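You operate a simulated robot arm through the tools that you are given. There is no shell and no other tool. Be economical: measure what you need, move in short steps, check, and stop when the job is done.

Carry out the task below with a simulated two-armed robot. There is one attempt and no reset: what you move stays moved.

## Task
Take the lid off the green glass box and lay it down on the worktop by the microwave. Close the soap drawer. Shut the green middle drawer. Put the bottle marked "wash up" from the top of the recycling rack on the worktop by the microwave and the bottle labelled "hand soap" on the worktop over the green drawers. Take the lid off the white canister and lay it down on the top of the breakfast bar. Press the wednesday button three times. Open the grey cupboard door, put the potato on the top of the side table away on the grey cupboard shelf and shut the door again. Turn the egg dial to HARD. Screw the cap back on the oil bottle on the top of the dining table. Put the snack pack labelled "raisins" from the top of the dining table on the open shelf of the pine unit and the snack pack labelled "almonds" on the worktop under the glass cupboard. Fetch the grey bulb and stand it on the plant shelf. Take the lid off the jug and lay it down on the top over the pine drawer. Shut the hood filter. Turn the dehumidifier knob to 70%. Any order will do. Set down upright: bottle, grey bulb. The hood filter goes toward x +1.0, y +0.0, z +0.0 (a direction in the base frame), to its stop.

The check looks at the end state, three seconds after you hand in, the way a careful person would. Anything else that was tipped, shoved, dropped, spilled or broken makes it a failure. A push-on lid holds only when it is set on centred and level and pressed home; a screw cap is set on level and turned clockwise until tight.

## Robot
Two 7-joint arms with two-finger parallel grippers on one trunk, on a base that drives. Base frame: it is fixed to the floor where the robot stands at the start and does not move with it; the origin is under the middle of the robot, x ahead of it, y to its left, z up. Readings come in mm, rad, newtons and seconds.
The left shoulder is at the start at [50, 165, 1230], the right one opposite. Places, roughly: brown bottle, teal bottle, washing-up bottle [-2000, -1250, 500]; dehumidifier knob [-3300, -1100, 300]; egg dial [-2400, -1000, 1000]; green glass box (10x8x5 cm) [500, 100, 900]; green middle drawer [-1600, 500, 500]; grey bulb (6x6x10 cm) [-4700, -1500, 1400]; grey cupboard door [400, -1600, 500]; grey cupboard shelf [700, -1600, 500]; hood filter [600, -2200, 1500]; jug (14x9x15 cm) [-500, -3800, 1000]; oil bottle [-1750, -3750, 750]; open shelf of the pine unit [-500, -4000, 400]; plant shelf (91x22 cm) [-4680, -1360, 920]; potato (9x6x6 cm) [-2700, -1700, 800]; snack pack [-1750, -3750, 750]; soap drawer [-800, 400, 700]; wednesday button [-2000, -2000, 800]; white canister [-1750, -1250, 1000]; worktop by the microwave [700, 100, 900]; worktop over the green drawers [-1600, 800, 900]; worktop under the glass cupboard [700, -1700, 900]. Payload 3.91 kg a hand.
Tool frame (each hand has its own): the origin (TCP) lies between the finger pads and is the grasp point; the fingertips stand 30 mm ahead of it; z points along the fingers, y is the line along which they close. The gripper opens to 110 mm. The fingers are 20 mm wide and 10 mm thick; the gripper's body (48 by 112 mm) begins 55 mm behind the TCP.
Orientation is told as [roll, pitch, yaw] about the base's x, y, z axes, in that order, counted from this pose: with the fingers straight down and closing along the base's y, the tool's x points along the base's -x, its y along +y and its z along -z.

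## Interface
- The arms move only by the tool send_rows. It takes "left_targets", "right_targets" or both (then of equal length, played together; a hand with none holds still); each is a list of rows, each a list of 6 numbers: the shift along the tool's x, y, z in units of 40 mm (1.0 is 40 mm), then the turn, a rotation vector about the tool's x, y, z in units of 5 degrees (1.0 is 5 degrees). In form: [[dx, dy, dz, wx, wy, wz], ...]. A call has 1 to 12 rows; each row shifts and turns the commanded pose from where the row before left it, along the tool's axes as they then stand. "left_gripper" and "right_gripper" are, for a hand that has rows, the closure in counts, from 0 (fully open) to 255 (shut), set as the call begins (left out, the last holds). A call with a number of a shift or a turn outside -1 to 1 is refused whole. Rows are played at 5 a second. More than 50 mm and 0.15 rad between two rows, or a gripper value outside its range, and nothing of the call is played. Where a pose cannot be reached the arm comes as near as it can. A force on the tool above 40 N (or 10 N above the force at the start of the call, whichever is more), or a blocked arm, ends the call early, and 0.2 s more pass. Each finger travels about 45 mm/s and halts on what it meets, pressing with about 40 N; the grip force reading is that of the motor and also rises with nothing between the fingers. The clock runs only during rows and for 0.2 s after the last one: add rows that do not move to give the fingers time. The reply holds the time, the measured pose of the TCP, the force on the tool along the base axes, the opening and the grip force, in the units named above and with some noise, with the torque about the TCP (base axes, N m) and any sound that the robot's microphone picked up.
- Cameras (640 x 400 px; columns grow to the right, rows downward): "scene" is now at [62.4, 66.8, 1377.4]; the picture's right is [0.86, -0.52, 0.00], its down [-0.43, -0.71, -0.57] and it looks along [0.29, 0.49, -0.82] (base axes); focal length 214 px, centre (320, 200). "left" rides on the left gripper at [72, -17, -103] in its tool frame; the picture's right is [0.23, 0.97, 0.00], its down [-0.76, 0.18, -0.62] and it looks along [-0.61, 0.14, 0.78] (tool axes); focal length 222 px, centre (320, 200). "right" rides on the right gripper at [73, 17, -103] in its tool frame; the picture's right is [-0.23, 0.97, 0.00], its down [-0.76, -0.18, -0.62] and it looks along [-0.61, -0.14, 0.78] (tool axes); focal length 222 px, centre (320, 200). There is no depth. A picture from a camera that has moved, and an enlarged one, comes with that camera's place and axes in the base frame and with its lens. The place of the scene camera against the robot may be out by one fixed shift of up to 12 mm in any direction.
- grab_frame(camera): a new picture of that camera. The clock stands still meanwhile.
- raise_lower(by): slides the trunk up (or, below 0, down) by that many mm; the arms and the scene camera ride with it, the base frame stays. It gives what a move gives, with no picture.
- roll_base(legs): drives the robot by 1 to 6 legs, each [ahead, left, turn to the left] in mm, mm and rad, along the robot's own axes; the way and the turn of a leg run together, so that a leg with both is an arc; at most 1500 mm and 3.142 rad a leg. The arms and the cameras ride along, it lands a little off, and it stops where it bumps. It gives what a move gives.
- turn_head(pan, tilt): turns the head with the scene camera to pan (to the left, within 1.396 rad either way) and tilt (down, from -0.506 to 1.204), counted from straight ahead of the robot. It gives what a move gives.
- zoom(camera, box): a new picture of the part [left, top, right, bottom] of that camera's present view, enlarged. The clock stands still meanwhile.
- close_job(): hands the job in; it is judged then, once.

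Go step by step. Nothing tells you exact positions but the pictures and the camera data: compare them with the known pose of the tool, close in by small moves and look again before you grip or let go. The budget is 567 turns and 370 pictures, counting those below and the enlarged ones. Unless the task says otherwise, let go and move clear before handing in, and close with one line.

The tools are called after "Request:" by a JSON object that holds its "fn" and its "kwargs". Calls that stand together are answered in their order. send_rows: Moves the arms, as the interface text tells. Its arguments: {"type":"object","properties":{"left_targets":{"type":"array","items":{"type":"array","items":{"type":"number"}}},"left_gripper":{"type":"number"},"right_targets":{"type":"array","items":{"type":"array","items":{"type":"number"}}},"right_gripper":{"type":"number"}},"required":[]} The other tools are called the same way: raise_lower (by) slides the trunk up or down; roll_base (legs) drives the base; turn_head (pan, tilt) turns the head that bears the scene camera; grab_frame (camera) takes a picture; zoom (camera, box) takes an enlarged picture of a part of a camera's view; close_job () hands the job in.

At the start:

```text
t: 0.0
left_position: [235.2, 343.0, 1156.2]
left_tcp_rot: [0.002, -0.001, -0.002]
left_ft_force: [-0.6, -0.9, 0.6]
left_ft_torque: [-0.01, -0.02, -0.02]
left_width: 110.0
left_grasp_force: 0.0
right_position: [415.4, 27.3, 1149.0]
right_tcp_rot: [-0.001, -0.001, -0.002]
right_ft_force: [-0.6, 0.2, -1.1]
right_ft_torque: [0.0, 0.02, -0.02]
right_width: 109.9
right_grasp_force: 0.0
trunk travel left (down, up): [-450.0, 53.0]
robot x, y, heading: [-0.9, -0.4, 0.002]
head pan, tilt: [1.028, 0.969]
```

scene: 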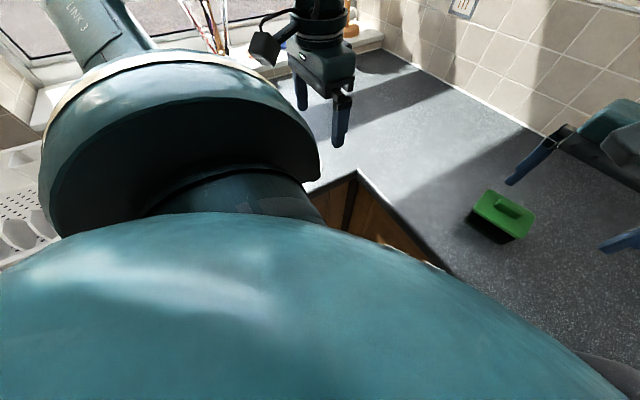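
right: 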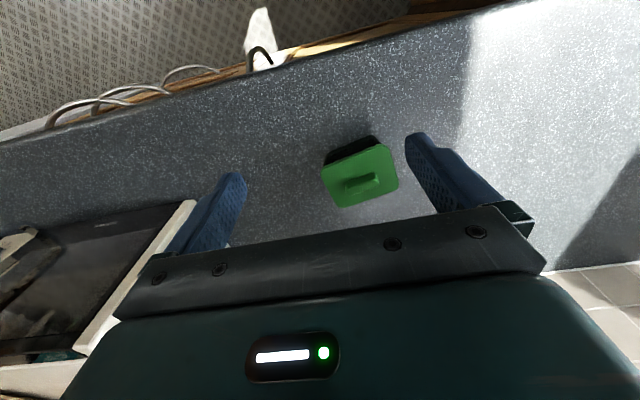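
left: 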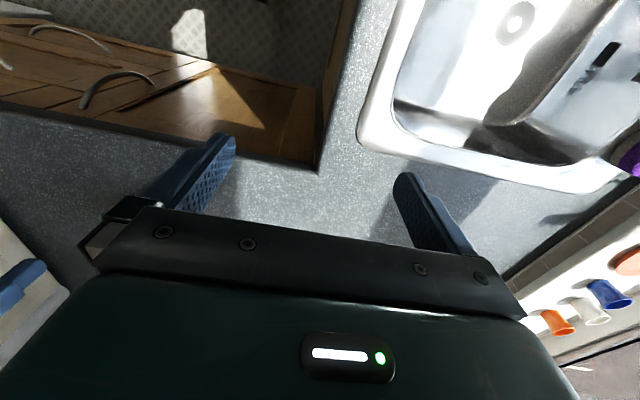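

The green lidded box stands on the worktop ahead of the right hand, roughly at [550, 60, 920]. I look with the scene camera to measure it and the place for its lid.

Request:
{"fn": "turn_head", "kwargs": {"pan": 0.0, "tilt": 0.75}}

Request:
{"fn": "grab_frame", "kwargs": {"camera": "scene"}}

Request:
{"fn": "zoom", "kwargs": {"camera": "right", "box": [240, 100, 480, 250]}}

```text
t: 1.3
left_position: [234.4, 343.4, 1156.6]
left_tcp_rot: [0.001, -0.001, -0.003]
left_ft_force: [-0.8, 0.1, 0.0]
left_ft_torque: [-0.02, 0.0, -0.01]
left_width: 110.1
left_grasp_force: 0.2
right_position: [416.2, 28.9, 1149.6]
right_tcp_rot: [0.0, 0.0, -0.001]
right_ft_force: [0.0, 0.3, 1.0]
right_ft_torque: [-0.02, -0.03, -0.03]
right_width: 109.8
right_grasp_force: 0.0
trunk travel left (down, up): [-450.0, 53.0]
robot x, y, heading: [-3.0, -1.2, -0.003]
head pan, tilt: [0.0, 0.75]
```

```text
366 pictures are left
camera scene: at [108.3, 5.6, 1394.3], right [0.0, -1.0, 0.0], down [-0.68, 0.0, -0.73], along [0.73, 0.0, -0.68], focal length 214 px, centre (320, 200)
```

scene: 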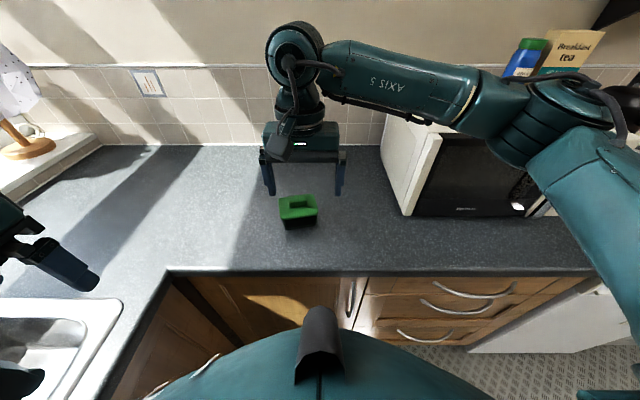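

```text
2.67 times, centred on (360, 175) of right
camera zoom: at [343.2, 44.2, 1251.9], right [0.23, 0.97, 0.0], down [0.76, -0.18, 0.62], along [0.61, -0.14, -0.78], focal length 592 px, centre (213, 267)
```

zoom: 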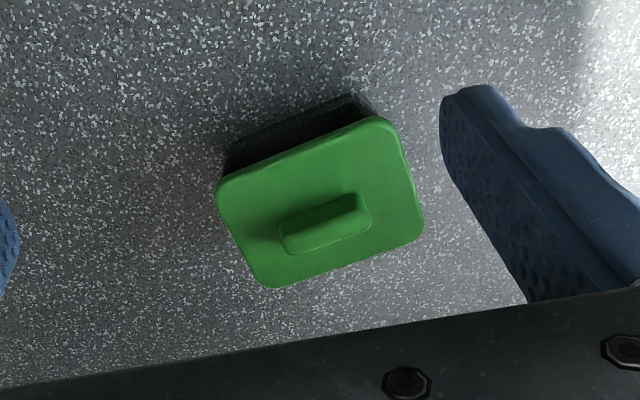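

The handle triangulates to about [563, 65, 947], long axis roughly along y (turned ~10°); the worktop edge lies at x≈381. I drive nearer, a little left to keep the right elbow off the microwave.

Request:
{"fn": "roll_base", "kwargs": {"legs": [[130, 90, 0]]}}

Request:
{"fn": "grab_frame", "kwargs": {"camera": "scene"}}

Request:
{"fn": "grab_frame", "kwargs": {"camera": "right"}}

```text
t: 2.9
left_position: [335.2, 431.7, 1156.5]
left_tcp_rot: [0.002, 0.001, -0.004]
left_ft_force: [0.2, -0.3, 0.2]
left_ft_torque: [-0.02, 0.02, 0.0]
left_width: 110.0
left_grasp_force: 0.1
right_position: [516.5, 115.2, 1150.1]
right_tcp_rot: [-0.001, -0.001, -0.002]
right_ft_force: [-0.1, -0.6, -0.1]
right_ft_torque: [0.01, -0.01, 0.01]
right_width: 110.0
right_grasp_force: 0.0
trunk travel left (down, up): [-450.0, 53.0]
robot x, y, heading: [102.1, 88.5, -0.003]
head pan, tilt: [0.0, 0.75]
stopped in leg 1: the robot was blocked; the commanded pose is now the measured one
```

```text
364 pictures are left
camera scene: at [209.3, 93.0, 1394.2], right [0.0, -1.0, 0.0], down [-0.68, 0.0, -0.73], along [0.73, 0.0, -0.68], focal length 214 px, centre (320, 200)
```

scene: 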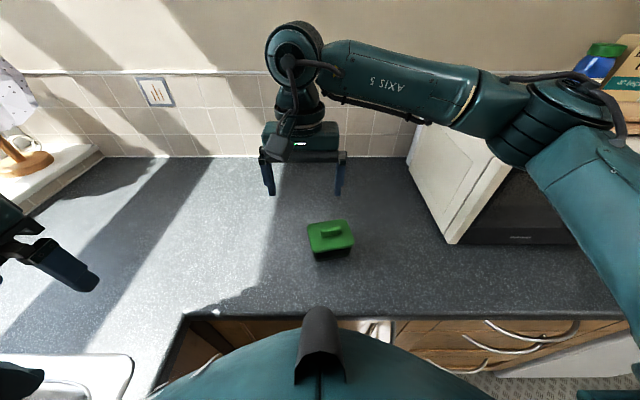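

```text
363 pictures are left
camera right: at [443.8, 131.3, 1251.8], right [0.23, 0.97, 0.0], down [0.76, -0.18, 0.62], along [0.61, -0.14, -0.78], focal length 222 px, centre (320, 200)
```

right: 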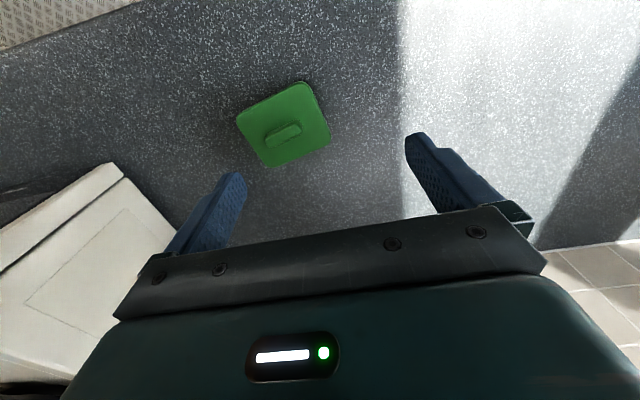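

The drive stopped against the cabinet with the robot at (102, 88). Using both views of the right camera the handle is near [543, 61, 975]; I bring the right hand above it, turned 10°.

Request:
{"fn": "send_rows", "kwargs": {"right_targets": [[-0.22, -0.45, 0.8, 0, 0, -0.67], [-0.22, -0.45, 0.8, 0, 0, -0.67], [-0.22, -0.45, 0.6, 0, 0, -0.67], [0, 0, 0, 0, 0, 0]], "right_gripper": 0}}

Request:
{"fn": "grab_frame", "kwargs": {"camera": "right"}}

```text
t: 3.9
left_position: [335.1, 431.6, 1155.8]
left_tcp_rot: [0.002, 0.0, -0.002]
left_ft_force: [-0.1, -0.2, -0.4]
left_ft_torque: [0.01, 0.03, 0.02]
left_width: 109.9
left_grasp_force: 0.0
right_position: [543.6, 62.1, 1061.8]
right_tcp_rot: [0.001, -0.001, 0.174]
right_ft_force: [-0.4, -0.6, 0.6]
right_ft_torque: [0.0, -0.01, 0.05]
right_width: 110.2
right_grasp_force: 0.0
trunk travel left (down, up): [-450.0, 53.0]
robot x, y, heading: [98.9, 87.3, 0.0]
head pan, tilt: [0.0, 0.75]
```

```text
362 pictures are left
camera right: at [469.7, 65.5, 1164.5], right [0.05, 1.0, 0.0], down [0.78, -0.04, 0.62], along [0.62, -0.03, -0.78], focal length 222 px, centre (320, 200)
```

right: 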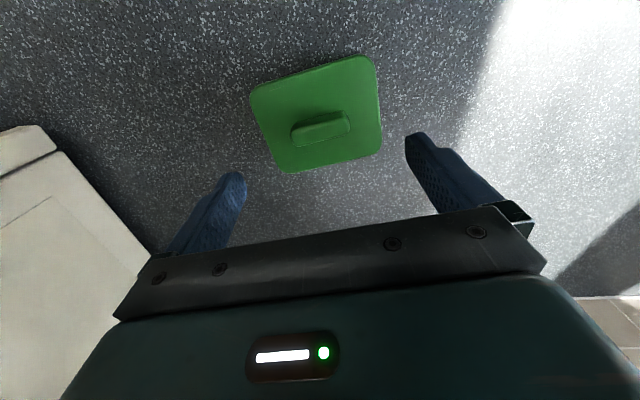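

The hand is centred over the handle. I descend in steps toward it.

Request:
{"fn": "send_rows", "kwargs": {"right_targets": [[0, 0, 0.8, 0, 0, 0], [0, 0, 0.6, 0, 0, 0], [0, 0, 0, 0, 0, 0]]}}

Request:
{"fn": "grab_frame", "kwargs": {"camera": "right"}}

```text
t: 4.7
left_position: [335.4, 432.3, 1157.3]
left_tcp_rot: [0.006, -0.001, -0.004]
left_ft_force: [-0.8, 0.2, -0.4]
left_ft_torque: [0.02, 0.01, 0.01]
left_width: 109.9
left_grasp_force: 0.0
right_position: [543.8, 62.5, 1004.3]
right_tcp_rot: [-0.001, -0.002, 0.174]
right_ft_force: [0.0, 0.2, -0.1]
right_ft_torque: [0.02, 0.01, 0.0]
right_width: 109.9
right_grasp_force: 0.0
trunk travel left (down, up): [-450.0, 53.0]
robot x, y, heading: [99.6, 87.7, -0.005]
head pan, tilt: [0.0, 0.75]
```

```text
361 pictures are left
camera right: at [470.0, 65.1, 1107.5], right [0.06, 1.0, 0.0], down [0.78, -0.04, 0.62], along [0.62, -0.03, -0.78], focal length 222 px, centre (320, 200)
```

right: 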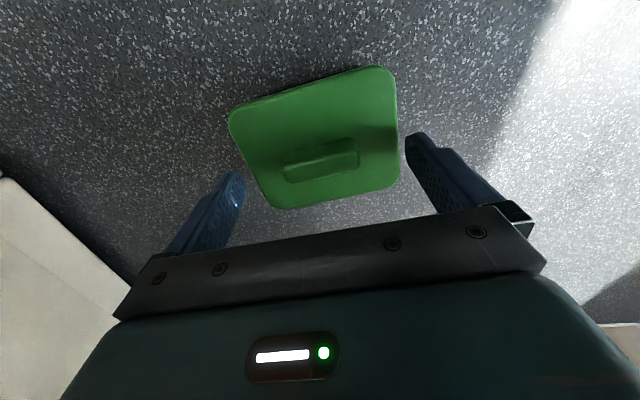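

The handle sits about 36 mm below the TCP. I go down 15 mm and close gently.

Request:
{"fn": "send_rows", "kwargs": {"right_targets": [[0, 0, 0.38, 0, 0, 0], [0, 0, 0, 0, 0, 0]]}}

Request:
{"fn": "send_rows", "kwargs": {"right_targets": [[0, 0, 0, 0, 0, 0], [0, 0, 0, 0, 0, 0], [0, 0, 0, 0, 0, 0], [0, 0, 0, 0, 0, 0], [0, 0, 0, 0, 0, 0]], "right_gripper": 200}}

Request:
{"fn": "grab_frame", "kwargs": {"camera": "right"}}

```text
t: 5.3
left_position: [334.2, 431.8, 1156.5]
left_tcp_rot: [0.004, 0.001, -0.005]
left_ft_force: [0.8, 0.7, -0.1]
left_ft_torque: [0.0, -0.04, 0.01]
left_width: 110.0
left_grasp_force: 0.0
right_position: [544.0, 62.4, 990.8]
right_tcp_rot: [0.0, 0.001, 0.174]
right_ft_force: [0.7, 1.1, 0.5]
right_ft_torque: [0.02, 0.01, 0.01]
right_width: 110.0
right_grasp_force: 0.0
trunk travel left (down, up): [-450.0, 53.0]
robot x, y, heading: [99.7, 92.2, 0.001]
head pan, tilt: [0.0, 0.75]
```

```text
t: 6.5
left_position: [334.9, 430.8, 1157.4]
left_tcp_rot: [0.003, 0.0, -0.004]
left_ft_force: [-0.7, -0.2, 0.1]
left_ft_torque: [0.02, 0.02, -0.03]
left_width: 110.0
left_grasp_force: 0.0
right_position: [544.3, 60.7, 991.2]
right_tcp_rot: [-0.002, 0.001, 0.174]
right_ft_force: [0.3, -0.1, -0.1]
right_ft_torque: [0.0, -0.04, -0.03]
right_width: 105.2
right_grasp_force: 39.9
trunk travel left (down, up): [-450.0, 53.0]
robot x, y, heading: [100.3, 85.6, -0.003]
head pan, tilt: [0.0, 0.75]
heard: snap
```

```text
360 pictures are left
camera right: at [470.0, 65.3, 1092.9], right [0.06, 1.0, 0.0], down [0.78, -0.04, 0.62], along [0.62, -0.03, -0.78], focal length 222 px, centre (320, 200)
```

right: 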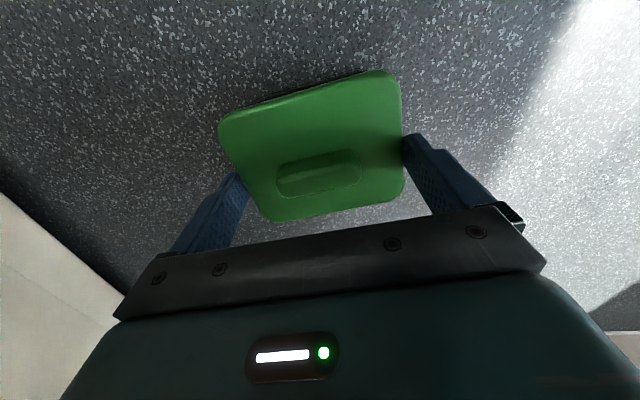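

The fingers stopped at 105 mm: they hold the lid by its edges, not the handle. I look closer.

Request:
{"fn": "zoom", "kwargs": {"camera": "right", "box": [200, 50, 440, 250]}}

Request:
{"fn": "zoom", "kwargs": {"camera": "scene", "box": [230, 160, 430, 290]}}

```text
2.00 times, centred on (320, 150) of right
camera zoom: at [470.0, 65.3, 1092.9], right [0.06, 1.0, 0.0], down [0.78, -0.04, 0.62], along [0.62, -0.03, -0.78], focal length 444 px, centre (320, 300)
```

zoom: 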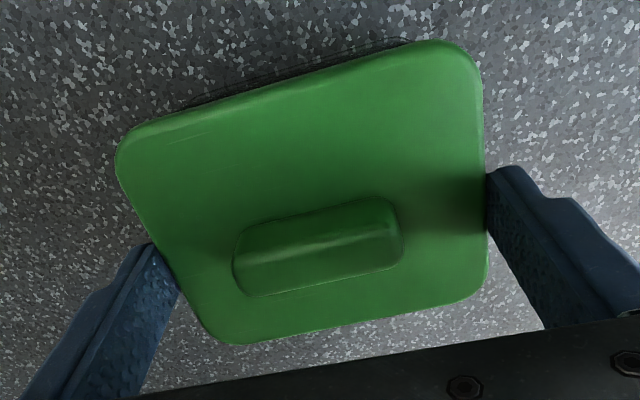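

```text
3.08 times, centred on (330, 225) of scene
camera zoom: at [208.4, 93.0, 1394.3], right [0.0, -1.0, 0.0], down [-0.68, 0.0, -0.73], along [0.73, 0.0, -0.68], focal length 660 px, centre (289, 123)
```

zoom: 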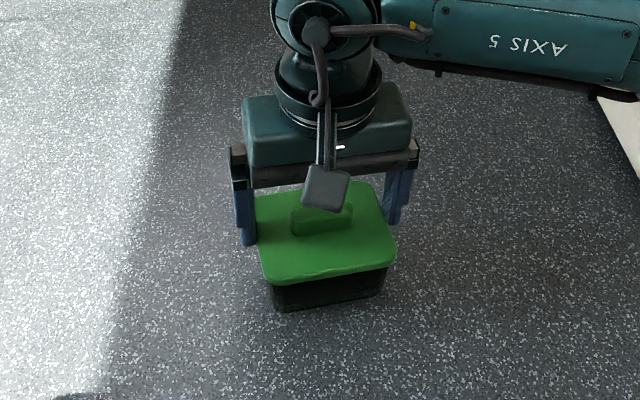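

The fingers hold the lid rim on both sides about level with the handle, with the box body narrower beneath. I lift slowly and check that only the lid rises.

Request:
{"fn": "send_rows", "kwargs": {"right_targets": [[0, 0, -0.2, 0, 0, 0], [0, 0, -0.3, 0, 0, 0], [0, 0, -0.5, 0, 0, 0], [0, 0, 0, 0, 0, 0]]}}

Request:
{"fn": "zoom", "kwargs": {"camera": "scene", "box": [230, 160, 430, 290]}}

```text
t: 7.5
left_position: [334.0, 430.6, 1157.2]
left_tcp_rot: [0.003, 0.001, -0.002]
left_ft_force: [0.1, -1.1, 0.9]
left_ft_torque: [0.02, -0.02, -0.01]
left_width: 109.9
left_grasp_force: 0.0
right_position: [544.6, 62.3, 1031.1]
right_tcp_rot: [0.001, 0.001, 0.175]
right_ft_force: [0.1, -0.6, -0.6]
right_ft_torque: [-0.02, -0.01, -0.01]
right_width: 105.0
right_grasp_force: 40.2
trunk travel left (down, up): [-450.0, 53.0]
robot x, y, heading: [100.4, 91.5, 0.002]
head pan, tilt: [0.0, 0.75]
```

```text
3.08 times, centred on (330, 225) of scene
camera zoom: at [208.6, 92.9, 1394.3], right [0.0, -1.0, 0.0], down [-0.68, 0.0, -0.73], along [0.73, 0.0, -0.68], focal length 660 px, centre (289, 123)
```

zoom: 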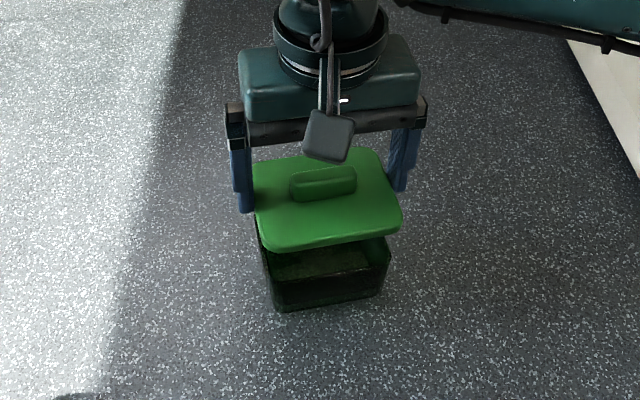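

The lid is off and the box stayed put. I carry it to the right, to a clear patch between the box and the microwave at about [530, -65], and lower it.

Request:
{"fn": "send_rows", "kwargs": {"right_targets": [[0.22, -0.77, 0, 0, 0, 0], [0.22, -0.77, 0, 0, 0, 0], [0.22, -0.77, 0, 0, 0, 0], [0.22, -0.77, 0, 0, 0, 0], [0, 0, 0.7, 0, 0, 0], [0, 0, 0, 0, 0, 0]]}}

Request:
{"fn": "grab_frame", "kwargs": {"camera": "scene"}}

```text
t: 8.9
left_position: [334.7, 431.8, 1157.6]
left_tcp_rot: [0.004, -0.002, -0.004]
left_ft_force: [0.8, 0.3, 0.5]
left_ft_torque: [0.02, -0.01, 0.03]
left_width: 110.0
left_grasp_force: 0.0
right_position: [528.6, -65.1, 1001.1]
right_tcp_rot: [0.001, -0.002, 0.175]
right_ft_force: [-0.1, -0.2, -0.1]
right_ft_torque: [-0.01, 0.03, 0.03]
right_width: 105.2
right_grasp_force: 40.6
trunk travel left (down, up): [-450.0, 53.0]
robot x, y, heading: [100.5, 86.0, -0.002]
head pan, tilt: [0.0, 0.75]
```

```text
356 pictures are left
camera scene: at [208.2, 92.9, 1394.3], right [0.0, -1.0, 0.0], down [-0.68, 0.0, -0.73], along [0.73, 0.0, -0.68], focal length 214 px, centre (320, 200)
```

scene: 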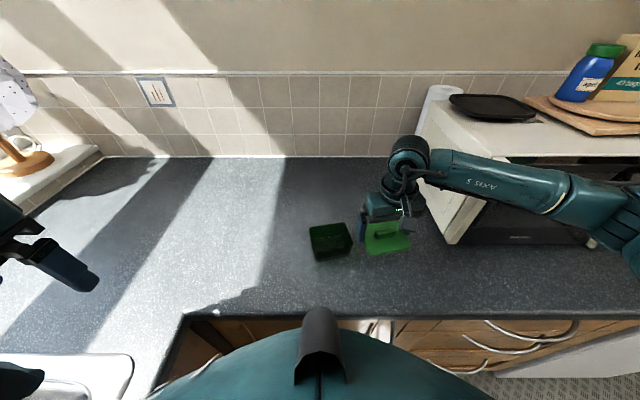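

Lid is above clear worktop. I lower it until it touches.

Request:
{"fn": "send_rows", "kwargs": {"right_targets": [[0, 0, 0.5, 0, 0, 0], [0, 0, 0.3, 0, 0, 0], [0, 0, 0, 0, 0, 0]]}}

Request:
{"fn": "send_rows", "kwargs": {"right_targets": [[0, 0, 0.1, 0, 0, 0], [0, 0, 0.1, 0, 0, 0], [0, 0, 0.1, 0, 0, 0], [0, 0, 0.1, 0, 0, 0], [0, 0, 0.1, 0, 0, 0], [0, 0, 0.1, 0, 0, 0], [0, 0, 0.1, 0, 0, 0], [0, 0, 0.1, 0, 0, 0]]}}

Request:
{"fn": "zoom", "kwargs": {"camera": "scene", "box": [290, 160, 490, 290]}}

```text
t: 9.7
left_position: [334.9, 430.6, 1157.9]
left_tcp_rot: [0.004, 0.001, -0.004]
left_ft_force: [-0.1, 0.2, 0.9]
left_ft_torque: [0.0, 0.0, -0.03]
left_width: 109.9
left_grasp_force: 0.1
right_position: [530.1, -64.3, 969.6]
right_tcp_rot: [0.001, -0.001, 0.176]
right_ft_force: [0.6, -0.2, -1.0]
right_ft_torque: [0.02, -0.01, 0.04]
right_width: 105.0
right_grasp_force: 40.0
trunk travel left (down, up): [-450.0, 53.0]
robot x, y, heading: [99.4, 83.7, 0.001]
head pan, tilt: [0.0, 0.75]
```

```text
t: 11.5
left_position: [332.3, 431.5, 1158.4]
left_tcp_rot: [0.003, -0.003, -0.003]
left_ft_force: [0.6, 0.3, 0.3]
left_ft_torque: [0.0, -0.01, 0.01]
left_width: 109.9
left_grasp_force: 0.0
right_position: [531.5, -63.2, 942.3]
right_tcp_rot: [0.001, -0.013, 0.171]
right_ft_force: [-3.8, -6.9, 39.0]
right_ft_torque: [-0.24, -0.06, 0.32]
right_width: 105.3
right_grasp_force: 40.2
trunk travel left (down, up): [-450.0, 53.0]
robot x, y, heading: [100.4, 86.8, -0.007]
head pan, tilt: [0.0, 0.75]
```

```text
3.08 times, centred on (390, 225) of scene
camera zoom: at [205.2, 93.3, 1395.1], right [0.0, -1.0, 0.0], down [-0.68, 0.0, -0.73], along [0.73, 0.0, -0.68], focal length 660 px, centre (105, 123)
```

zoom: 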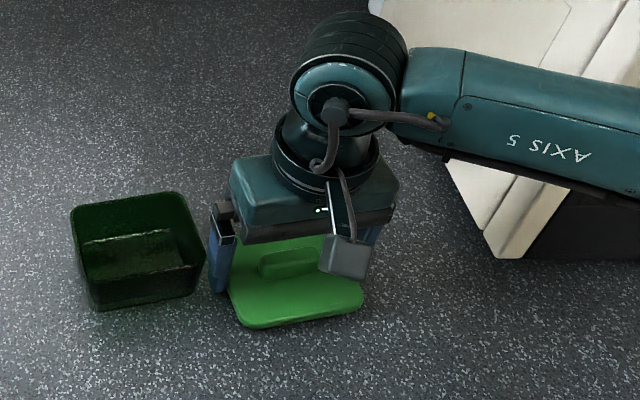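

It touches down at TCP z≈943, but the left finger is close to the box; I raise slightly, shift 12 mm away, set down again, then open.

Request:
{"fn": "send_rows", "kwargs": {"right_targets": [[0, 0, -0.25, 0, 0, 0], [0, -0.35, 0, 0, 0, 0], [0, 0, 0.1, 0, 0, 0], [0, 0, 0, 0, 0, 0]]}}

Request:
{"fn": "send_rows", "kwargs": {"right_targets": [[0, 0, 0.05, 0, 0, 0], [0, 0, 0.05, 0, 0, 0]]}}

```text
t: 12.5
left_position: [334.5, 432.0, 1156.9]
left_tcp_rot: [0.004, -0.001, -0.004]
left_ft_force: [-0.1, 0.1, 0.9]
left_ft_torque: [0.0, -0.03, 0.01]
left_width: 109.9
left_grasp_force: 0.0
right_position: [534.1, -78.3, 943.1]
right_tcp_rot: [0.0, 0.001, 0.175]
right_ft_force: [0.0, -0.2, -0.5]
right_ft_torque: [0.0, -0.02, 0.0]
right_width: 105.1
right_grasp_force: 39.5
trunk travel left (down, up): [-450.0, 53.0]
robot x, y, heading: [96.3, 86.5, 0.0]
head pan, tilt: [0.0, 0.75]
```

```text
t: 13.1
left_position: [333.9, 431.7, 1156.6]
left_tcp_rot: [0.0, -0.001, -0.005]
left_ft_force: [0.2, 0.4, -0.7]
left_ft_torque: [0.01, -0.02, 0.03]
left_width: 109.8
left_grasp_force: 0.0
right_position: [534.9, -77.2, 943.2]
right_tcp_rot: [0.0, -0.006, 0.175]
right_ft_force: [-2.6, -2.1, 11.6]
right_ft_torque: [-0.02, -0.22, -0.04]
right_width: 105.0
right_grasp_force: 39.8
trunk travel left (down, up): [-450.0, 53.0]
robot x, y, heading: [100.6, 88.9, -0.0]
head pan, tilt: [0.0, 0.75]
```

Touching lightly; I release and rise.

Request:
{"fn": "send_rows", "kwargs": {"right_targets": [[0, 0, 0, 0, 0, 0], [0, 0, 0, 0, 0, 0], [0, 0, -0.3, 0, 0, 0], [0, 0, -1, 0, 0, 0], [0, 0, -1, 0, 0, 0], [0, 0, -1, 0, 0, 0], [0, 0, -1, 0, 0, 0]], "right_gripper": 0}}

Request:
{"fn": "zoom", "kwargs": {"camera": "scene", "box": [260, 140, 520, 300]}}

Request:
{"fn": "turn_head", "kwargs": {"pan": 1.396, "tilt": 0.8}}

Request:
{"fn": "grab_frame", "kwargs": {"camera": "scene"}}

```text
t: 14.7
left_position: [333.9, 431.5, 1156.9]
left_tcp_rot: [0.001, -0.001, -0.004]
left_ft_force: [-0.2, 0.3, -0.1]
left_ft_torque: [0.06, -0.03, 0.01]
left_width: 110.2
left_grasp_force: 0.0
right_position: [533.4, -77.5, 1113.6]
right_tcp_rot: [0.001, 0.0, 0.176]
right_ft_force: [-0.1, -0.2, -0.6]
right_ft_torque: [-0.01, -0.04, 0.0]
right_width: 109.9
right_grasp_force: 0.1
trunk travel left (down, up): [-450.0, 53.0]
robot x, y, heading: [97.4, 86.2, 0.002]
head pan, tilt: [0.0, 0.75]
```

```text
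2.46 times, centred on (390, 220) of scene
camera zoom: at [208.2, 93.2, 1394.3], right [0.0, -1.0, 0.0], down [-0.68, 0.0, -0.73], along [0.73, 0.0, -0.68], focal length 528 px, centre (148, 151)
```

zoom: 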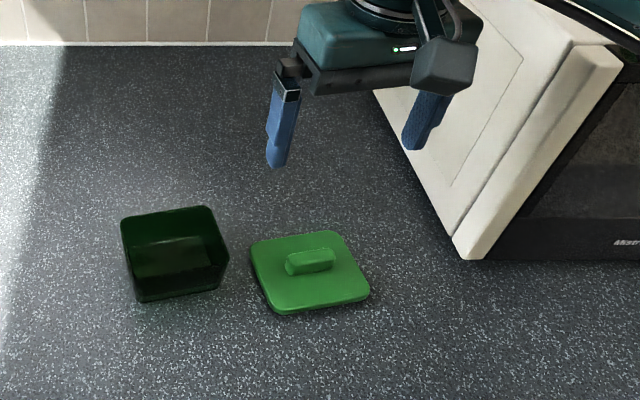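

```text
t: 16.2
left_position: [334.2, 430.8, 1156.7]
left_tcp_rot: [0.003, -0.001, -0.002]
left_ft_force: [-0.4, -0.3, -1.1]
left_ft_torque: [0.0, 0.04, 0.01]
left_width: 109.8
left_grasp_force: 0.0
right_position: [534.2, -77.5, 1112.0]
right_tcp_rot: [0.001, -0.001, 0.173]
right_ft_force: [-0.7, 0.0, 0.9]
right_ft_torque: [-0.01, 0.01, 0.0]
right_width: 109.9
right_grasp_force: 0.0
trunk travel left (down, up): [-450.0, 53.0]
robot x, y, heading: [100.0, 88.4, -0.007]
head pan, tilt: [1.396, 0.799]
```

```text
353 pictures are left
camera scene: at [139.7, 172.5, 1390.3], right [0.98, -0.18, 0.0], down [-0.13, -0.71, -0.7], along [0.12, 0.69, -0.72], focal length 214 px, centre (320, 200)
```

scene: 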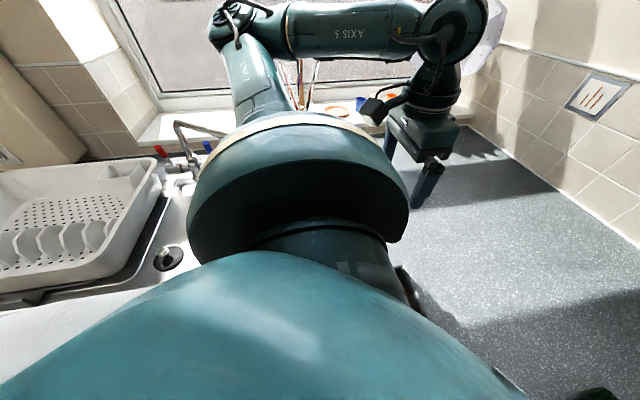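

Lid lies flat by the microwave and the box is undisturbed. Next I back off, turn left to face the +y wall and go to the soap drawer near x = -800.

Request:
{"fn": "roll_base", "kwargs": {"legs": [[-300, -350, 0], [0, 0, 1.571], [0, 600, 0]]}}

Request:
{"fn": "turn_head", "kwargs": {"pan": 0.0, "tilt": 0.7}}

Request:
{"fn": "grab_frame", "kwargs": {"camera": "scene"}}

```text
t: 25.7
left_position: [-1127.5, -12.2, 1156.7]
left_tcp_rot: [0.002, 0.0, 1.552]
left_ft_force: [-0.3, 0.0, -0.6]
left_ft_torque: [0.02, -0.05, 0.01]
left_width: 110.2
left_grasp_force: 0.0
right_position: [-615.7, 179.9, 1113.2]
right_tcp_rot: [0.0, 0.0, 1.729]
right_ft_force: [-0.2, 0.7, 0.3]
right_ft_torque: [-0.01, -0.03, 0.01]
right_width: 110.2
right_grasp_force: 0.0
trunk travel left (down, up): [-450.0, 53.0]
robot x, y, heading: [-784.3, -249.2, 1.548]
head pan, tilt: [1.396, 0.799]
```

```text
t: 27.3
left_position: [-1127.6, -12.6, 1155.5]
left_tcp_rot: [0.003, 0.001, 1.55]
left_ft_force: [0.1, -0.4, -0.5]
left_ft_torque: [-0.01, 0.01, -0.02]
left_width: 110.0
left_grasp_force: 0.0
right_position: [-615.2, 179.2, 1112.8]
right_tcp_rot: [-0.001, -0.001, 1.73]
right_ft_force: [-0.7, -0.7, 0.6]
right_ft_torque: [0.02, 0.0, 0.01]
right_width: 110.1
right_grasp_force: 0.0
trunk travel left (down, up): [-450.0, 53.0]
robot x, y, heading: [-792.3, -256.5, 1.55]
head pan, tilt: [0.0, 0.7]
```

```text
352 pictures are left
camera scene: at [-789.3, -132.5, 1398.5], right [1.0, -0.02, 0.0], down [-0.01, -0.64, -0.76], along [0.01, 0.76, -0.64], focal length 214 px, centre (320, 200)
```

scene: 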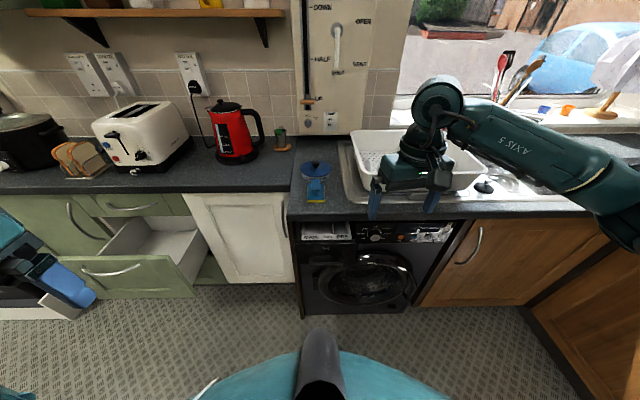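

The washing machine is ahead with its soap drawer at its top left, and the green drawer unit stands further left with the middle drawer open. I zoom in on both.

Request:
{"fn": "zoom", "kwargs": {"camera": "scene", "box": [280, 210, 400, 285]}}

Request:
{"fn": "zoom", "kwargs": {"camera": "scene", "box": [20, 170, 260, 320]}}

```text
5.33 times, centred on (340, 248) of scene
camera zoom: at [-789.3, -132.5, 1398.5], right [1.0, -0.02, 0.0], down [-0.01, -0.64, -0.76], along [0.01, 0.76, -0.64], focal length 1144 px, centre (213, -53)
```

zoom: 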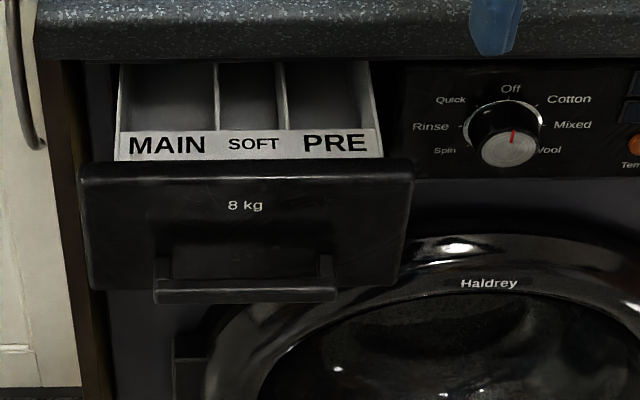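

```text
2.67 times, centred on (140, 245) of scene
camera zoom: at [-789.3, -132.5, 1398.5], right [1.0, -0.02, 0.0], down [-0.01, -0.64, -0.76], along [0.01, 0.76, -0.64], focal length 572 px, centre (800, 80)
```

zoom: 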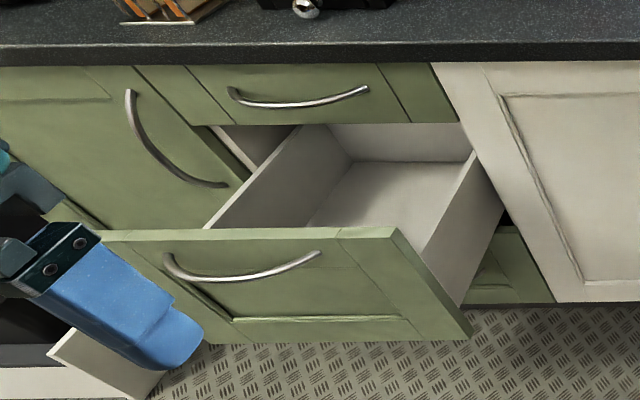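

The soap drawer is open about 90 mm: its face is near y≈305, z 730–840, x≈-760; I'll push it with closed right fingers pointing forward. First I lower the trunk and tilt the right hand forward.

Request:
{"fn": "raise_lower", "kwargs": {"by": -300}}

Request:
{"fn": "send_rows", "kwargs": {"right_targets": [[0.5, 0, 0, 0, -1, 0.8], [0.5, 0, 0, 0, -1, 0.6], [0.5, 0, 0, 0, -1, 0.6], [0, 0, 0, 0, -1, 0], [0, 0, 0, 0, -1, 0], [0, 0, 0, 0, -1, 0], [0, 0, 0, 0, -1, 0], [0, 0, 0, 0, -1, 0], [0, 0, 0, 0, -1, 0], [0, 0, 0, 0, -1, 0], [0, 0, 0, 0, -1, 0], [0, 0, 0, 0, -1, 0]], "right_gripper": 255}}

```text
t: 30.3
left_position: [-1126.8, -11.9, 857.5]
left_tcp_rot: [0.004, 0.0, 1.552]
left_ft_force: [-0.1, -0.4, -0.4]
left_ft_torque: [-0.01, 0.01, -0.01]
left_width: 109.8
left_grasp_force: 0.0
right_position: [-615.6, 180.0, 812.3]
right_tcp_rot: [-0.001, -0.001, 1.728]
right_ft_force: [0.4, 0.0, 0.2]
right_ft_torque: [0.04, -0.02, 0.01]
right_width: 110.0
right_grasp_force: 0.0
trunk travel left (down, up): [-150.0, 353.0]
robot x, y, heading: [-790.2, -246.6, 1.554]
head pan, tilt: [0.0, 0.7]
```

```text
t: 32.9
left_position: [-1128.0, -12.3, 857.0]
left_tcp_rot: [0.004, -0.001, 1.552]
left_ft_force: [0.3, 0.0, -0.3]
left_ft_torque: [-0.01, 0.02, 0.0]
left_width: 110.1
left_grasp_force: 0.1
right_position: [-625.6, 172.9, 808.6]
right_tcp_rot: [0.044, -1.048, 1.519]
right_ft_force: [0.2, 0.3, -0.2]
right_ft_torque: [-0.01, 0.01, -0.01]
right_width: 0.0
right_grasp_force: 37.3
right hand out of reach, approached as far as the arm can: row 8, 9, 10, 11, 12
trunk travel left (down, up): [-150.0, 353.0]
robot x, y, heading: [-782.9, -252.3, 1.553]
head pan, tilt: [0.0, 0.7]
```

Right hand now points forward-down at 60°. I shift the base left to line up with the drawer and look.

Request:
{"fn": "roll_base", "kwargs": {"legs": [[0, 125, 0.018]]}}

Request:
{"fn": "grab_frame", "kwargs": {"camera": "scene"}}

Request:
{"fn": "grab_frame", "kwargs": {"camera": "right"}}

```text
t: 34.1
left_position: [-1253.6, -16.6, 855.6]
left_tcp_rot: [0.004, 0.0, 1.567]
left_ft_force: [0.9, 0.3, -0.4]
left_ft_torque: [0.05, -0.02, -0.01]
left_width: 110.0
left_grasp_force: 0.1
right_position: [-756.5, 177.2, 808.3]
right_tcp_rot: [0.043, -1.045, 1.535]
right_ft_force: [0.2, -0.1, 0.4]
right_ft_torque: [-0.02, -0.02, 0.02]
right_width: 0.0
right_grasp_force: 37.7
trunk travel left (down, up): [-150.0, 353.0]
robot x, y, heading: [-908.8, -251.2, 1.564]
head pan, tilt: [0.0, 0.7]
```

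```text
349 pictures are left
camera scene: at [-914.7, -131.4, 1098.6], right [1.0, 0.0, 0.0], down [0.0, -0.64, -0.76], along [0.0, 0.76, -0.64], focal length 214 px, centre (320, 200)
```

scene: 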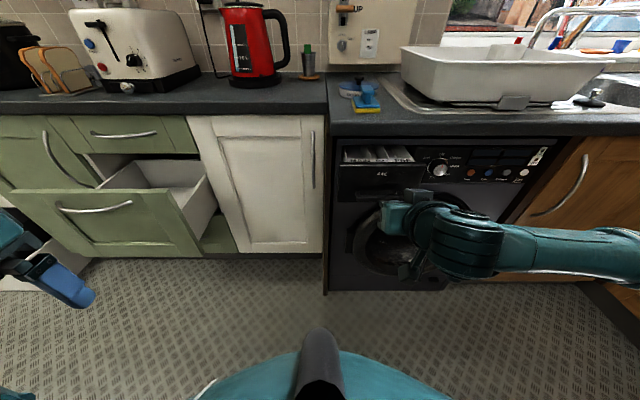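

```text
348 pictures are left
camera right: at [-773.1, 50.9, 797.2], right [-0.97, 0.11, 0.22], down [0.2, -0.16, 0.97], along [0.14, 0.98, 0.13], focal length 222 px, centre (320, 200)
```

right: 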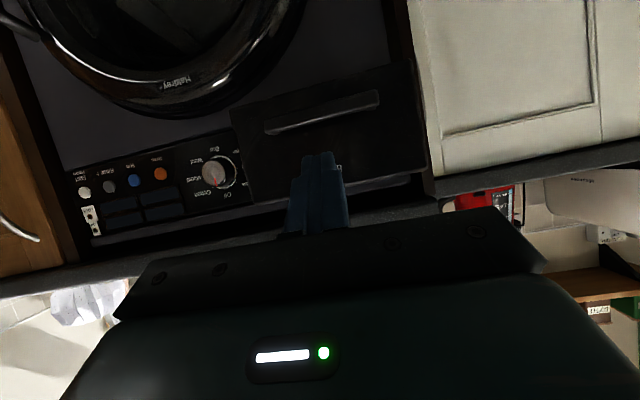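

The fingertips line up with the drawer panel. I drive ahead 85 mm and then push with the arm.

Request:
{"fn": "roll_base", "kwargs": {"legs": [[80, 0, 0]]}}

Request:
{"fn": "send_rows", "kwargs": {"right_targets": [[0.125, 0, 0.217, 0, 0, 0], [0, 0, 0, 0, 0, 0]]}}

Request:
{"fn": "grab_frame", "kwargs": {"camera": "right"}}

```text
t: 35.2
left_position: [-1254.4, 66.1, 856.6]
left_tcp_rot: [0.004, 0.0, 1.567]
left_ft_force: [0.0, 0.1, -0.2]
left_ft_torque: [-0.02, 0.02, -0.02]
left_width: 110.0
left_grasp_force: 0.2
right_position: [-755.3, 258.1, 807.7]
right_tcp_rot: [0.042, -1.045, 1.534]
right_ft_force: [-0.3, 0.0, 0.5]
right_ft_torque: [0.01, 0.02, 0.01]
right_width: 0.0
right_grasp_force: 37.8
trunk travel left (down, up): [-150.0, 353.0]
robot x, y, heading: [-909.5, -171.4, 1.567]
head pan, tilt: [0.0, 0.7]
```

```text
t: 35.8
left_position: [-1254.8, 64.7, 857.1]
left_tcp_rot: [0.003, 0.0, 1.569]
left_ft_force: [0.0, 0.1, 0.4]
left_ft_torque: [-0.02, 0.0, 0.04]
left_width: 110.0
left_grasp_force: 0.0
right_position: [-755.1, 263.0, 800.7]
right_tcp_rot: [0.043, -1.046, 1.534]
right_ft_force: [-0.2, 0.7, -0.3]
right_ft_torque: [-0.02, -0.02, 0.01]
right_width: 0.1
right_grasp_force: 37.7
trunk travel left (down, up): [-150.0, 353.0]
robot x, y, heading: [-910.3, -172.8, 1.567]
head pan, tilt: [0.0, 0.7]
```

```text
347 pictures are left
camera right: at [-772.3, 137.5, 788.3], right [-0.97, 0.11, 0.22], down [0.2, -0.16, 0.97], along [0.14, 0.98, 0.13], focal length 222 px, centre (320, 200)
```

right: 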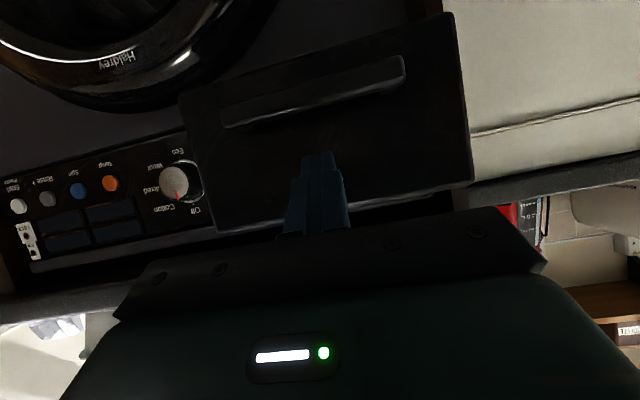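

Tip is almost at the panel; now I push along +y in small rows until resistance.

Request:
{"fn": "send_rows", "kwargs": {"right_targets": [[-0.2, 0, 0.35, 0, 0, 0], [-0.2, 0, 0.35, 0, 0, 0], [-0.2, 0, 0.35, 0, 0, 0], [-0.2, 0, 0.35, 0, 0, 0], [0, 0, 0, 0, 0, 0]]}}

Request:
{"fn": "grab_frame", "kwargs": {"camera": "scene"}}

```text
t: 37.0
left_position: [-1254.2, 66.1, 855.9]
left_tcp_rot: [0.004, 0.0, 1.568]
left_ft_force: [0.3, 0.1, 0.5]
left_ft_torque: [0.02, -0.02, 0.0]
left_width: 110.1
left_grasp_force: 0.0
right_position: [-756.0, 327.6, 799.9]
right_tcp_rot: [0.044, -1.045, 1.535]
right_ft_force: [0.8, -0.4, -0.1]
right_ft_torque: [-0.01, -0.04, 0.0]
right_width: 0.0
right_grasp_force: 38.0
trunk travel left (down, up): [-150.0, 353.0]
robot x, y, heading: [-908.7, -169.8, 1.571]
head pan, tilt: [0.0, 0.7]
```

```text
346 pictures are left
camera scene: at [-914.5, -50.0, 1098.5], right [1.0, 0.0, 0.0], down [0.0, -0.64, -0.76], along [0.0, 0.76, -0.64], focal length 214 px, centre (320, 200)
```

scene: 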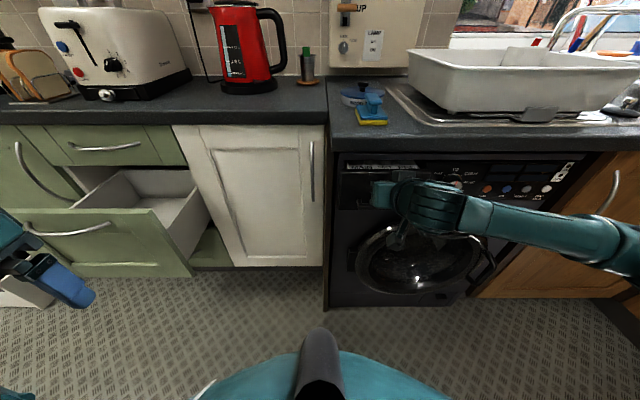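

Continuing the push until a firm stop.

Request:
{"fn": "send_rows", "kwargs": {"right_targets": [[-0.2, 0, 0.35, 0, 0, 0], [-0.2, 0, 0.35, 0, 0, 0], [-0.2, 0, 0.35, 0, 0, 0], [-0.2, 0, 0.35, 0, 0, 0], [-0.2, 0, 0.35, 0, 0, 0], [-0.2, 0, 0.35, 0, 0, 0]]}}

Request:
{"fn": "grab_frame", "kwargs": {"camera": "right"}}

Request:
{"fn": "zoom", "kwargs": {"camera": "scene", "box": [310, 140, 470, 240]}}

```text
t: 37.9
left_position: [-1253.6, 64.0, 856.5]
left_tcp_rot: [0.001, -0.003, 1.566]
left_ft_force: [1.3, 0.4, 0.2]
left_ft_torque: [-0.01, -0.01, -0.01]
left_width: 110.1
left_grasp_force: 0.1
right_position: [-756.3, 372.0, 798.2]
right_tcp_rot: [0.042, -1.037, 1.536]
right_ft_force: [1.1, -13.5, 3.1]
right_ft_torque: [0.01, 0.02, -0.01]
right_width: 0.0
right_grasp_force: 37.8
trunk travel left (down, up): [-150.0, 353.0]
robot x, y, heading: [-913.2, -166.8, 1.566]
head pan, tilt: [0.0, 0.7]
stopped in row 4 (right hand): the force on the tool passed its limit (the readings are from after the stop); the commanded pose is now the measured one
```

```text
345 pictures are left
camera right: at [-772.8, 246.0, 788.3], right [-0.97, 0.11, 0.22], down [0.2, -0.15, 0.97], along [0.14, 0.98, 0.12], focal length 222 px, centre (320, 200)
```

right: 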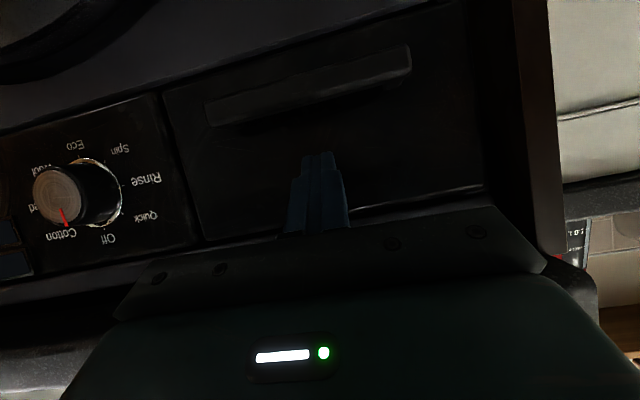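

```text
4.00 times, centred on (390, 190) of scene
camera zoom: at [-914.2, -51.5, 1098.8], right [1.0, 0.0, 0.0], down [0.0, -0.64, -0.77], along [0.0, 0.77, -0.64], focal length 858 px, centre (40, 240)
```

zoom: 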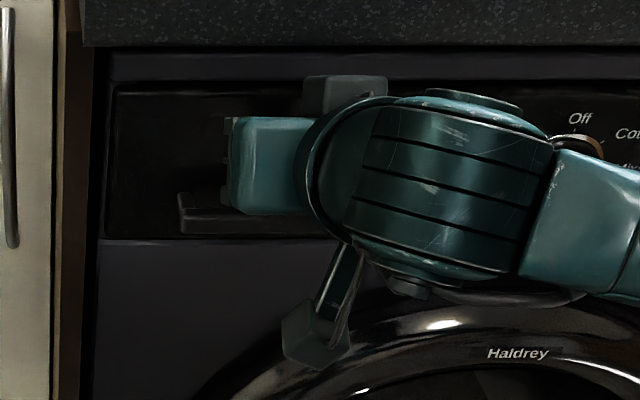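

The drawer looks flush with the panel. One more short push to confirm the stop, then I back off.

Request:
{"fn": "send_rows", "kwargs": {"right_targets": [[-0.1, 0, 0.18, 0, 0, 0], [-0.1, 0, 0.18, 0, 0, 0], [-0.1, 0, 0.18, 0, 0, 0]]}}

Request:
{"fn": "send_rows", "kwargs": {"right_targets": [[0.3, 0, -0.5, 0, 0, 0], [0.3, 0, -0.5, 0, 0, 0], [0.3, 0, -0.5, 0, 0, 0], [0, 0, 0, 0, 0, 0]]}}

Request:
{"fn": "zoom", "kwargs": {"camera": "right", "box": [0, 20, 560, 260]}}

```text
t: 38.2
left_position: [-1255.1, 63.7, 857.4]
left_tcp_rot: [0.003, -0.003, 1.565]
left_ft_force: [0.5, -1.1, -0.4]
left_ft_torque: [-0.01, -0.01, 0.0]
left_width: 110.1
left_grasp_force: 0.0
right_position: [-755.9, 373.1, 797.6]
right_tcp_rot: [0.043, -1.032, 1.537]
right_ft_force: [1.7, -18.1, 4.9]
right_ft_torque: [0.09, 0.01, -0.07]
right_width: 0.0
right_grasp_force: 38.0
trunk travel left (down, up): [-150.0, 353.0]
robot x, y, heading: [-909.0, -172.6, 1.562]
head pan, tilt: [0.0, 0.7]
stopped in row 1 (right hand): the force on the tool passed its limit (the readings are from after the stop); the commanded pose is now the measured one
```

```text
t: 39.2
left_position: [-1253.5, 65.4, 857.2]
left_tcp_rot: [0.002, 0.0, 1.565]
left_ft_force: [1.2, -1.3, -0.3]
left_ft_torque: [0.02, 0.01, -0.01]
left_width: 109.9
left_grasp_force: 0.1
right_position: [-756.1, 303.0, 796.0]
right_tcp_rot: [0.04, -1.03, 1.538]
right_ft_force: [-0.4, -0.1, 1.0]
right_ft_torque: [0.02, 0.01, 0.02]
right_width: 0.0
right_grasp_force: 38.1
trunk travel left (down, up): [-150.0, 353.0]
robot x, y, heading: [-911.2, -171.7, 1.563]
head pan, tilt: [0.0, 0.7]
```

```text
1.14 times, centred on (280, 140) of right
camera zoom: at [-772.8, 177.3, 786.3], right [-0.97, 0.12, 0.22], down [0.2, -0.14, 0.97], along [0.14, 0.98, 0.12], focal length 254 px, centre (366, 269)
```

zoom: 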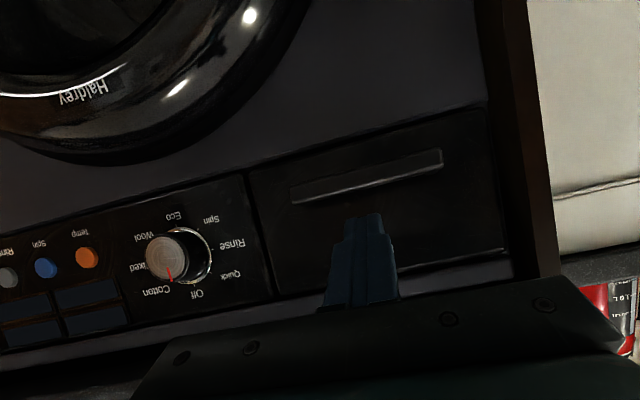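

Soap drawer is shut. The green drawer's front spans about x -1760…-1355, z 405…726, at y≈358. I back off, then look left to see the floor space there.

Request:
{"fn": "roll_base", "kwargs": {"legs": [[-200, 0, 0]]}}

Request:
{"fn": "turn_head", "kwargs": {"pan": 0.9, "tilt": 0.6}}

Request:
{"fn": "grab_frame", "kwargs": {"camera": "scene"}}

```text
t: 40.8
left_position: [-1254.7, -132.7, 857.0]
left_tcp_rot: [0.001, -0.001, 1.565]
left_ft_force: [-0.4, -0.2, 0.7]
left_ft_torque: [0.02, 0.01, 0.01]
left_width: 110.2
left_grasp_force: 0.1
right_position: [-756.9, 106.7, 796.0]
right_tcp_rot: [0.041, -1.031, 1.538]
right_ft_force: [0.2, -0.5, -0.3]
right_ft_torque: [0.02, 0.02, -0.02]
right_width: 0.0
right_grasp_force: 37.9
trunk travel left (down, up): [-150.0, 353.0]
robot x, y, heading: [-909.8, -369.5, 1.564]
head pan, tilt: [0.0, 0.7]
```

```text
t: 42.0
left_position: [-1255.1, -132.4, 857.2]
left_tcp_rot: [0.003, 0.001, 1.565]
left_ft_force: [-0.1, -0.8, -0.2]
left_ft_torque: [-0.02, 0.02, 0.02]
left_width: 109.8
left_grasp_force: 0.0
right_position: [-756.2, 106.0, 795.2]
right_tcp_rot: [0.041, -1.032, 1.539]
right_ft_force: [0.5, 0.4, 0.2]
right_ft_torque: [0.04, -0.01, -0.02]
right_width: 0.0
right_grasp_force: 37.6
trunk travel left (down, up): [-150.0, 353.0]
robot x, y, heading: [-912.4, -365.1, 1.573]
head pan, tilt: [0.901, 0.6]
```

```text
342 pictures are left
camera scene: at [-984.3, -278.2, 1107.2], right [0.62, 0.78, 0.0], down [0.44, -0.35, -0.83], along [-0.64, 0.52, -0.56], focal length 214 px, centre (320, 200)
```

scene: 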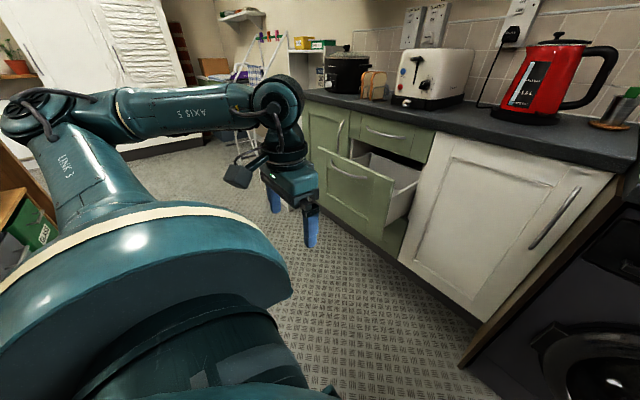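

Floor to the left is clear. I drive sideways to face the green drawer and lower the trunk fully.

Request:
{"fn": "roll_base", "kwargs": {"legs": [[0, 795, 0]]}}

Request:
{"fn": "raise_lower", "kwargs": {"by": -150}}

Request:
{"fn": "turn_head", "kwargs": {"pan": -0.2, "tilt": 0.7}}

Request:
{"fn": "grab_frame", "kwargs": {"camera": "scene"}}

Request:
{"fn": "grab_frame", "kwargs": {"camera": "right"}}

```text
t: 46.3
left_position: [-2049.1, -131.0, 857.6]
left_tcp_rot: [0.002, 0.0, 1.567]
left_ft_force: [-0.2, 0.5, -0.2]
left_ft_torque: [-0.02, 0.01, 0.0]
left_width: 110.2
left_grasp_force: 0.1
right_position: [-1552.4, 109.6, 795.5]
right_tcp_rot: [0.042, -1.031, 1.539]
right_ft_force: [0.0, -1.2, 0.3]
right_ft_torque: [-0.03, 0.0, 0.01]
right_width: 0.0
right_grasp_force: 37.6
trunk travel left (down, up): [-150.0, 353.0]
robot x, y, heading: [-1707.5, -364.7, 1.572]
head pan, tilt: [0.901, 0.6]
```

```text
t: 48.0
left_position: [-2048.8, -131.1, 707.1]
left_tcp_rot: [0.004, -0.001, 1.567]
left_ft_force: [0.0, 0.7, 0.2]
left_ft_torque: [0.0, 0.02, -0.01]
left_width: 110.0
left_grasp_force: 0.0
right_position: [-1552.6, 109.4, 645.6]
right_tcp_rot: [0.042, -1.031, 1.538]
right_ft_force: [-0.1, 0.7, -0.5]
right_ft_torque: [-0.01, 0.01, 0.01]
right_width: 0.0
right_grasp_force: 38.0
trunk travel left (down, up): [0.0, 503.0]
robot x, y, heading: [-1707.5, -369.2, 1.569]
head pan, tilt: [0.901, 0.6]
```

```text
t: 49.3
left_position: [-2049.6, -130.1, 706.8]
left_tcp_rot: [0.002, 0.001, 1.569]
left_ft_force: [-0.4, -0.1, -0.4]
left_ft_torque: [0.04, 0.02, 0.0]
left_width: 110.0
left_grasp_force: 0.1
right_position: [-1552.8, 110.1, 645.6]
right_tcp_rot: [0.041, -1.033, 1.54]
right_ft_force: [-0.3, -0.3, 0.6]
right_ft_torque: [0.0, 0.04, -0.04]
right_width: 0.0
right_grasp_force: 37.6
trunk travel left (down, up): [0.0, 503.0]
robot x, y, heading: [-1705.7, -364.8, 1.569]
head pan, tilt: [-0.201, 0.7]
```

```text
341 pictures are left
camera scene: at [-1692.6, -247.5, 948.6], right [0.98, -0.2, 0.0], down [-0.13, -0.63, -0.77], along [0.15, 0.75, -0.64], focal length 214 px, centre (320, 200)
```

scene: 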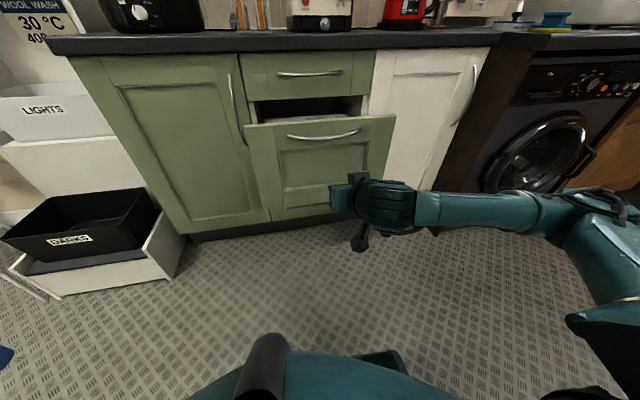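

```text
340 pictures are left
camera right: at [-1568.7, -17.3, 636.4], right [-0.97, 0.11, 0.22], down [0.2, -0.14, 0.97], along [0.14, 0.98, 0.12], focal length 222 px, centre (320, 200)
```

right: 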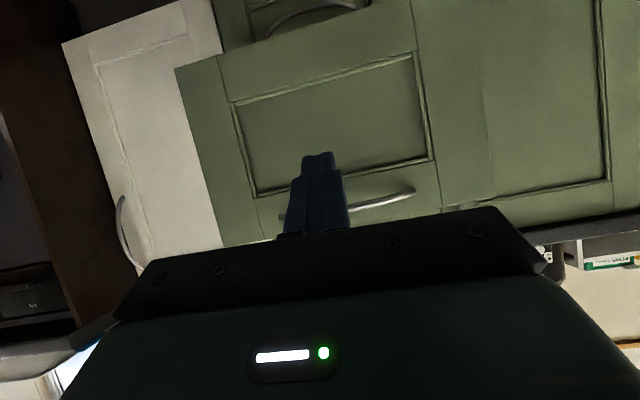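

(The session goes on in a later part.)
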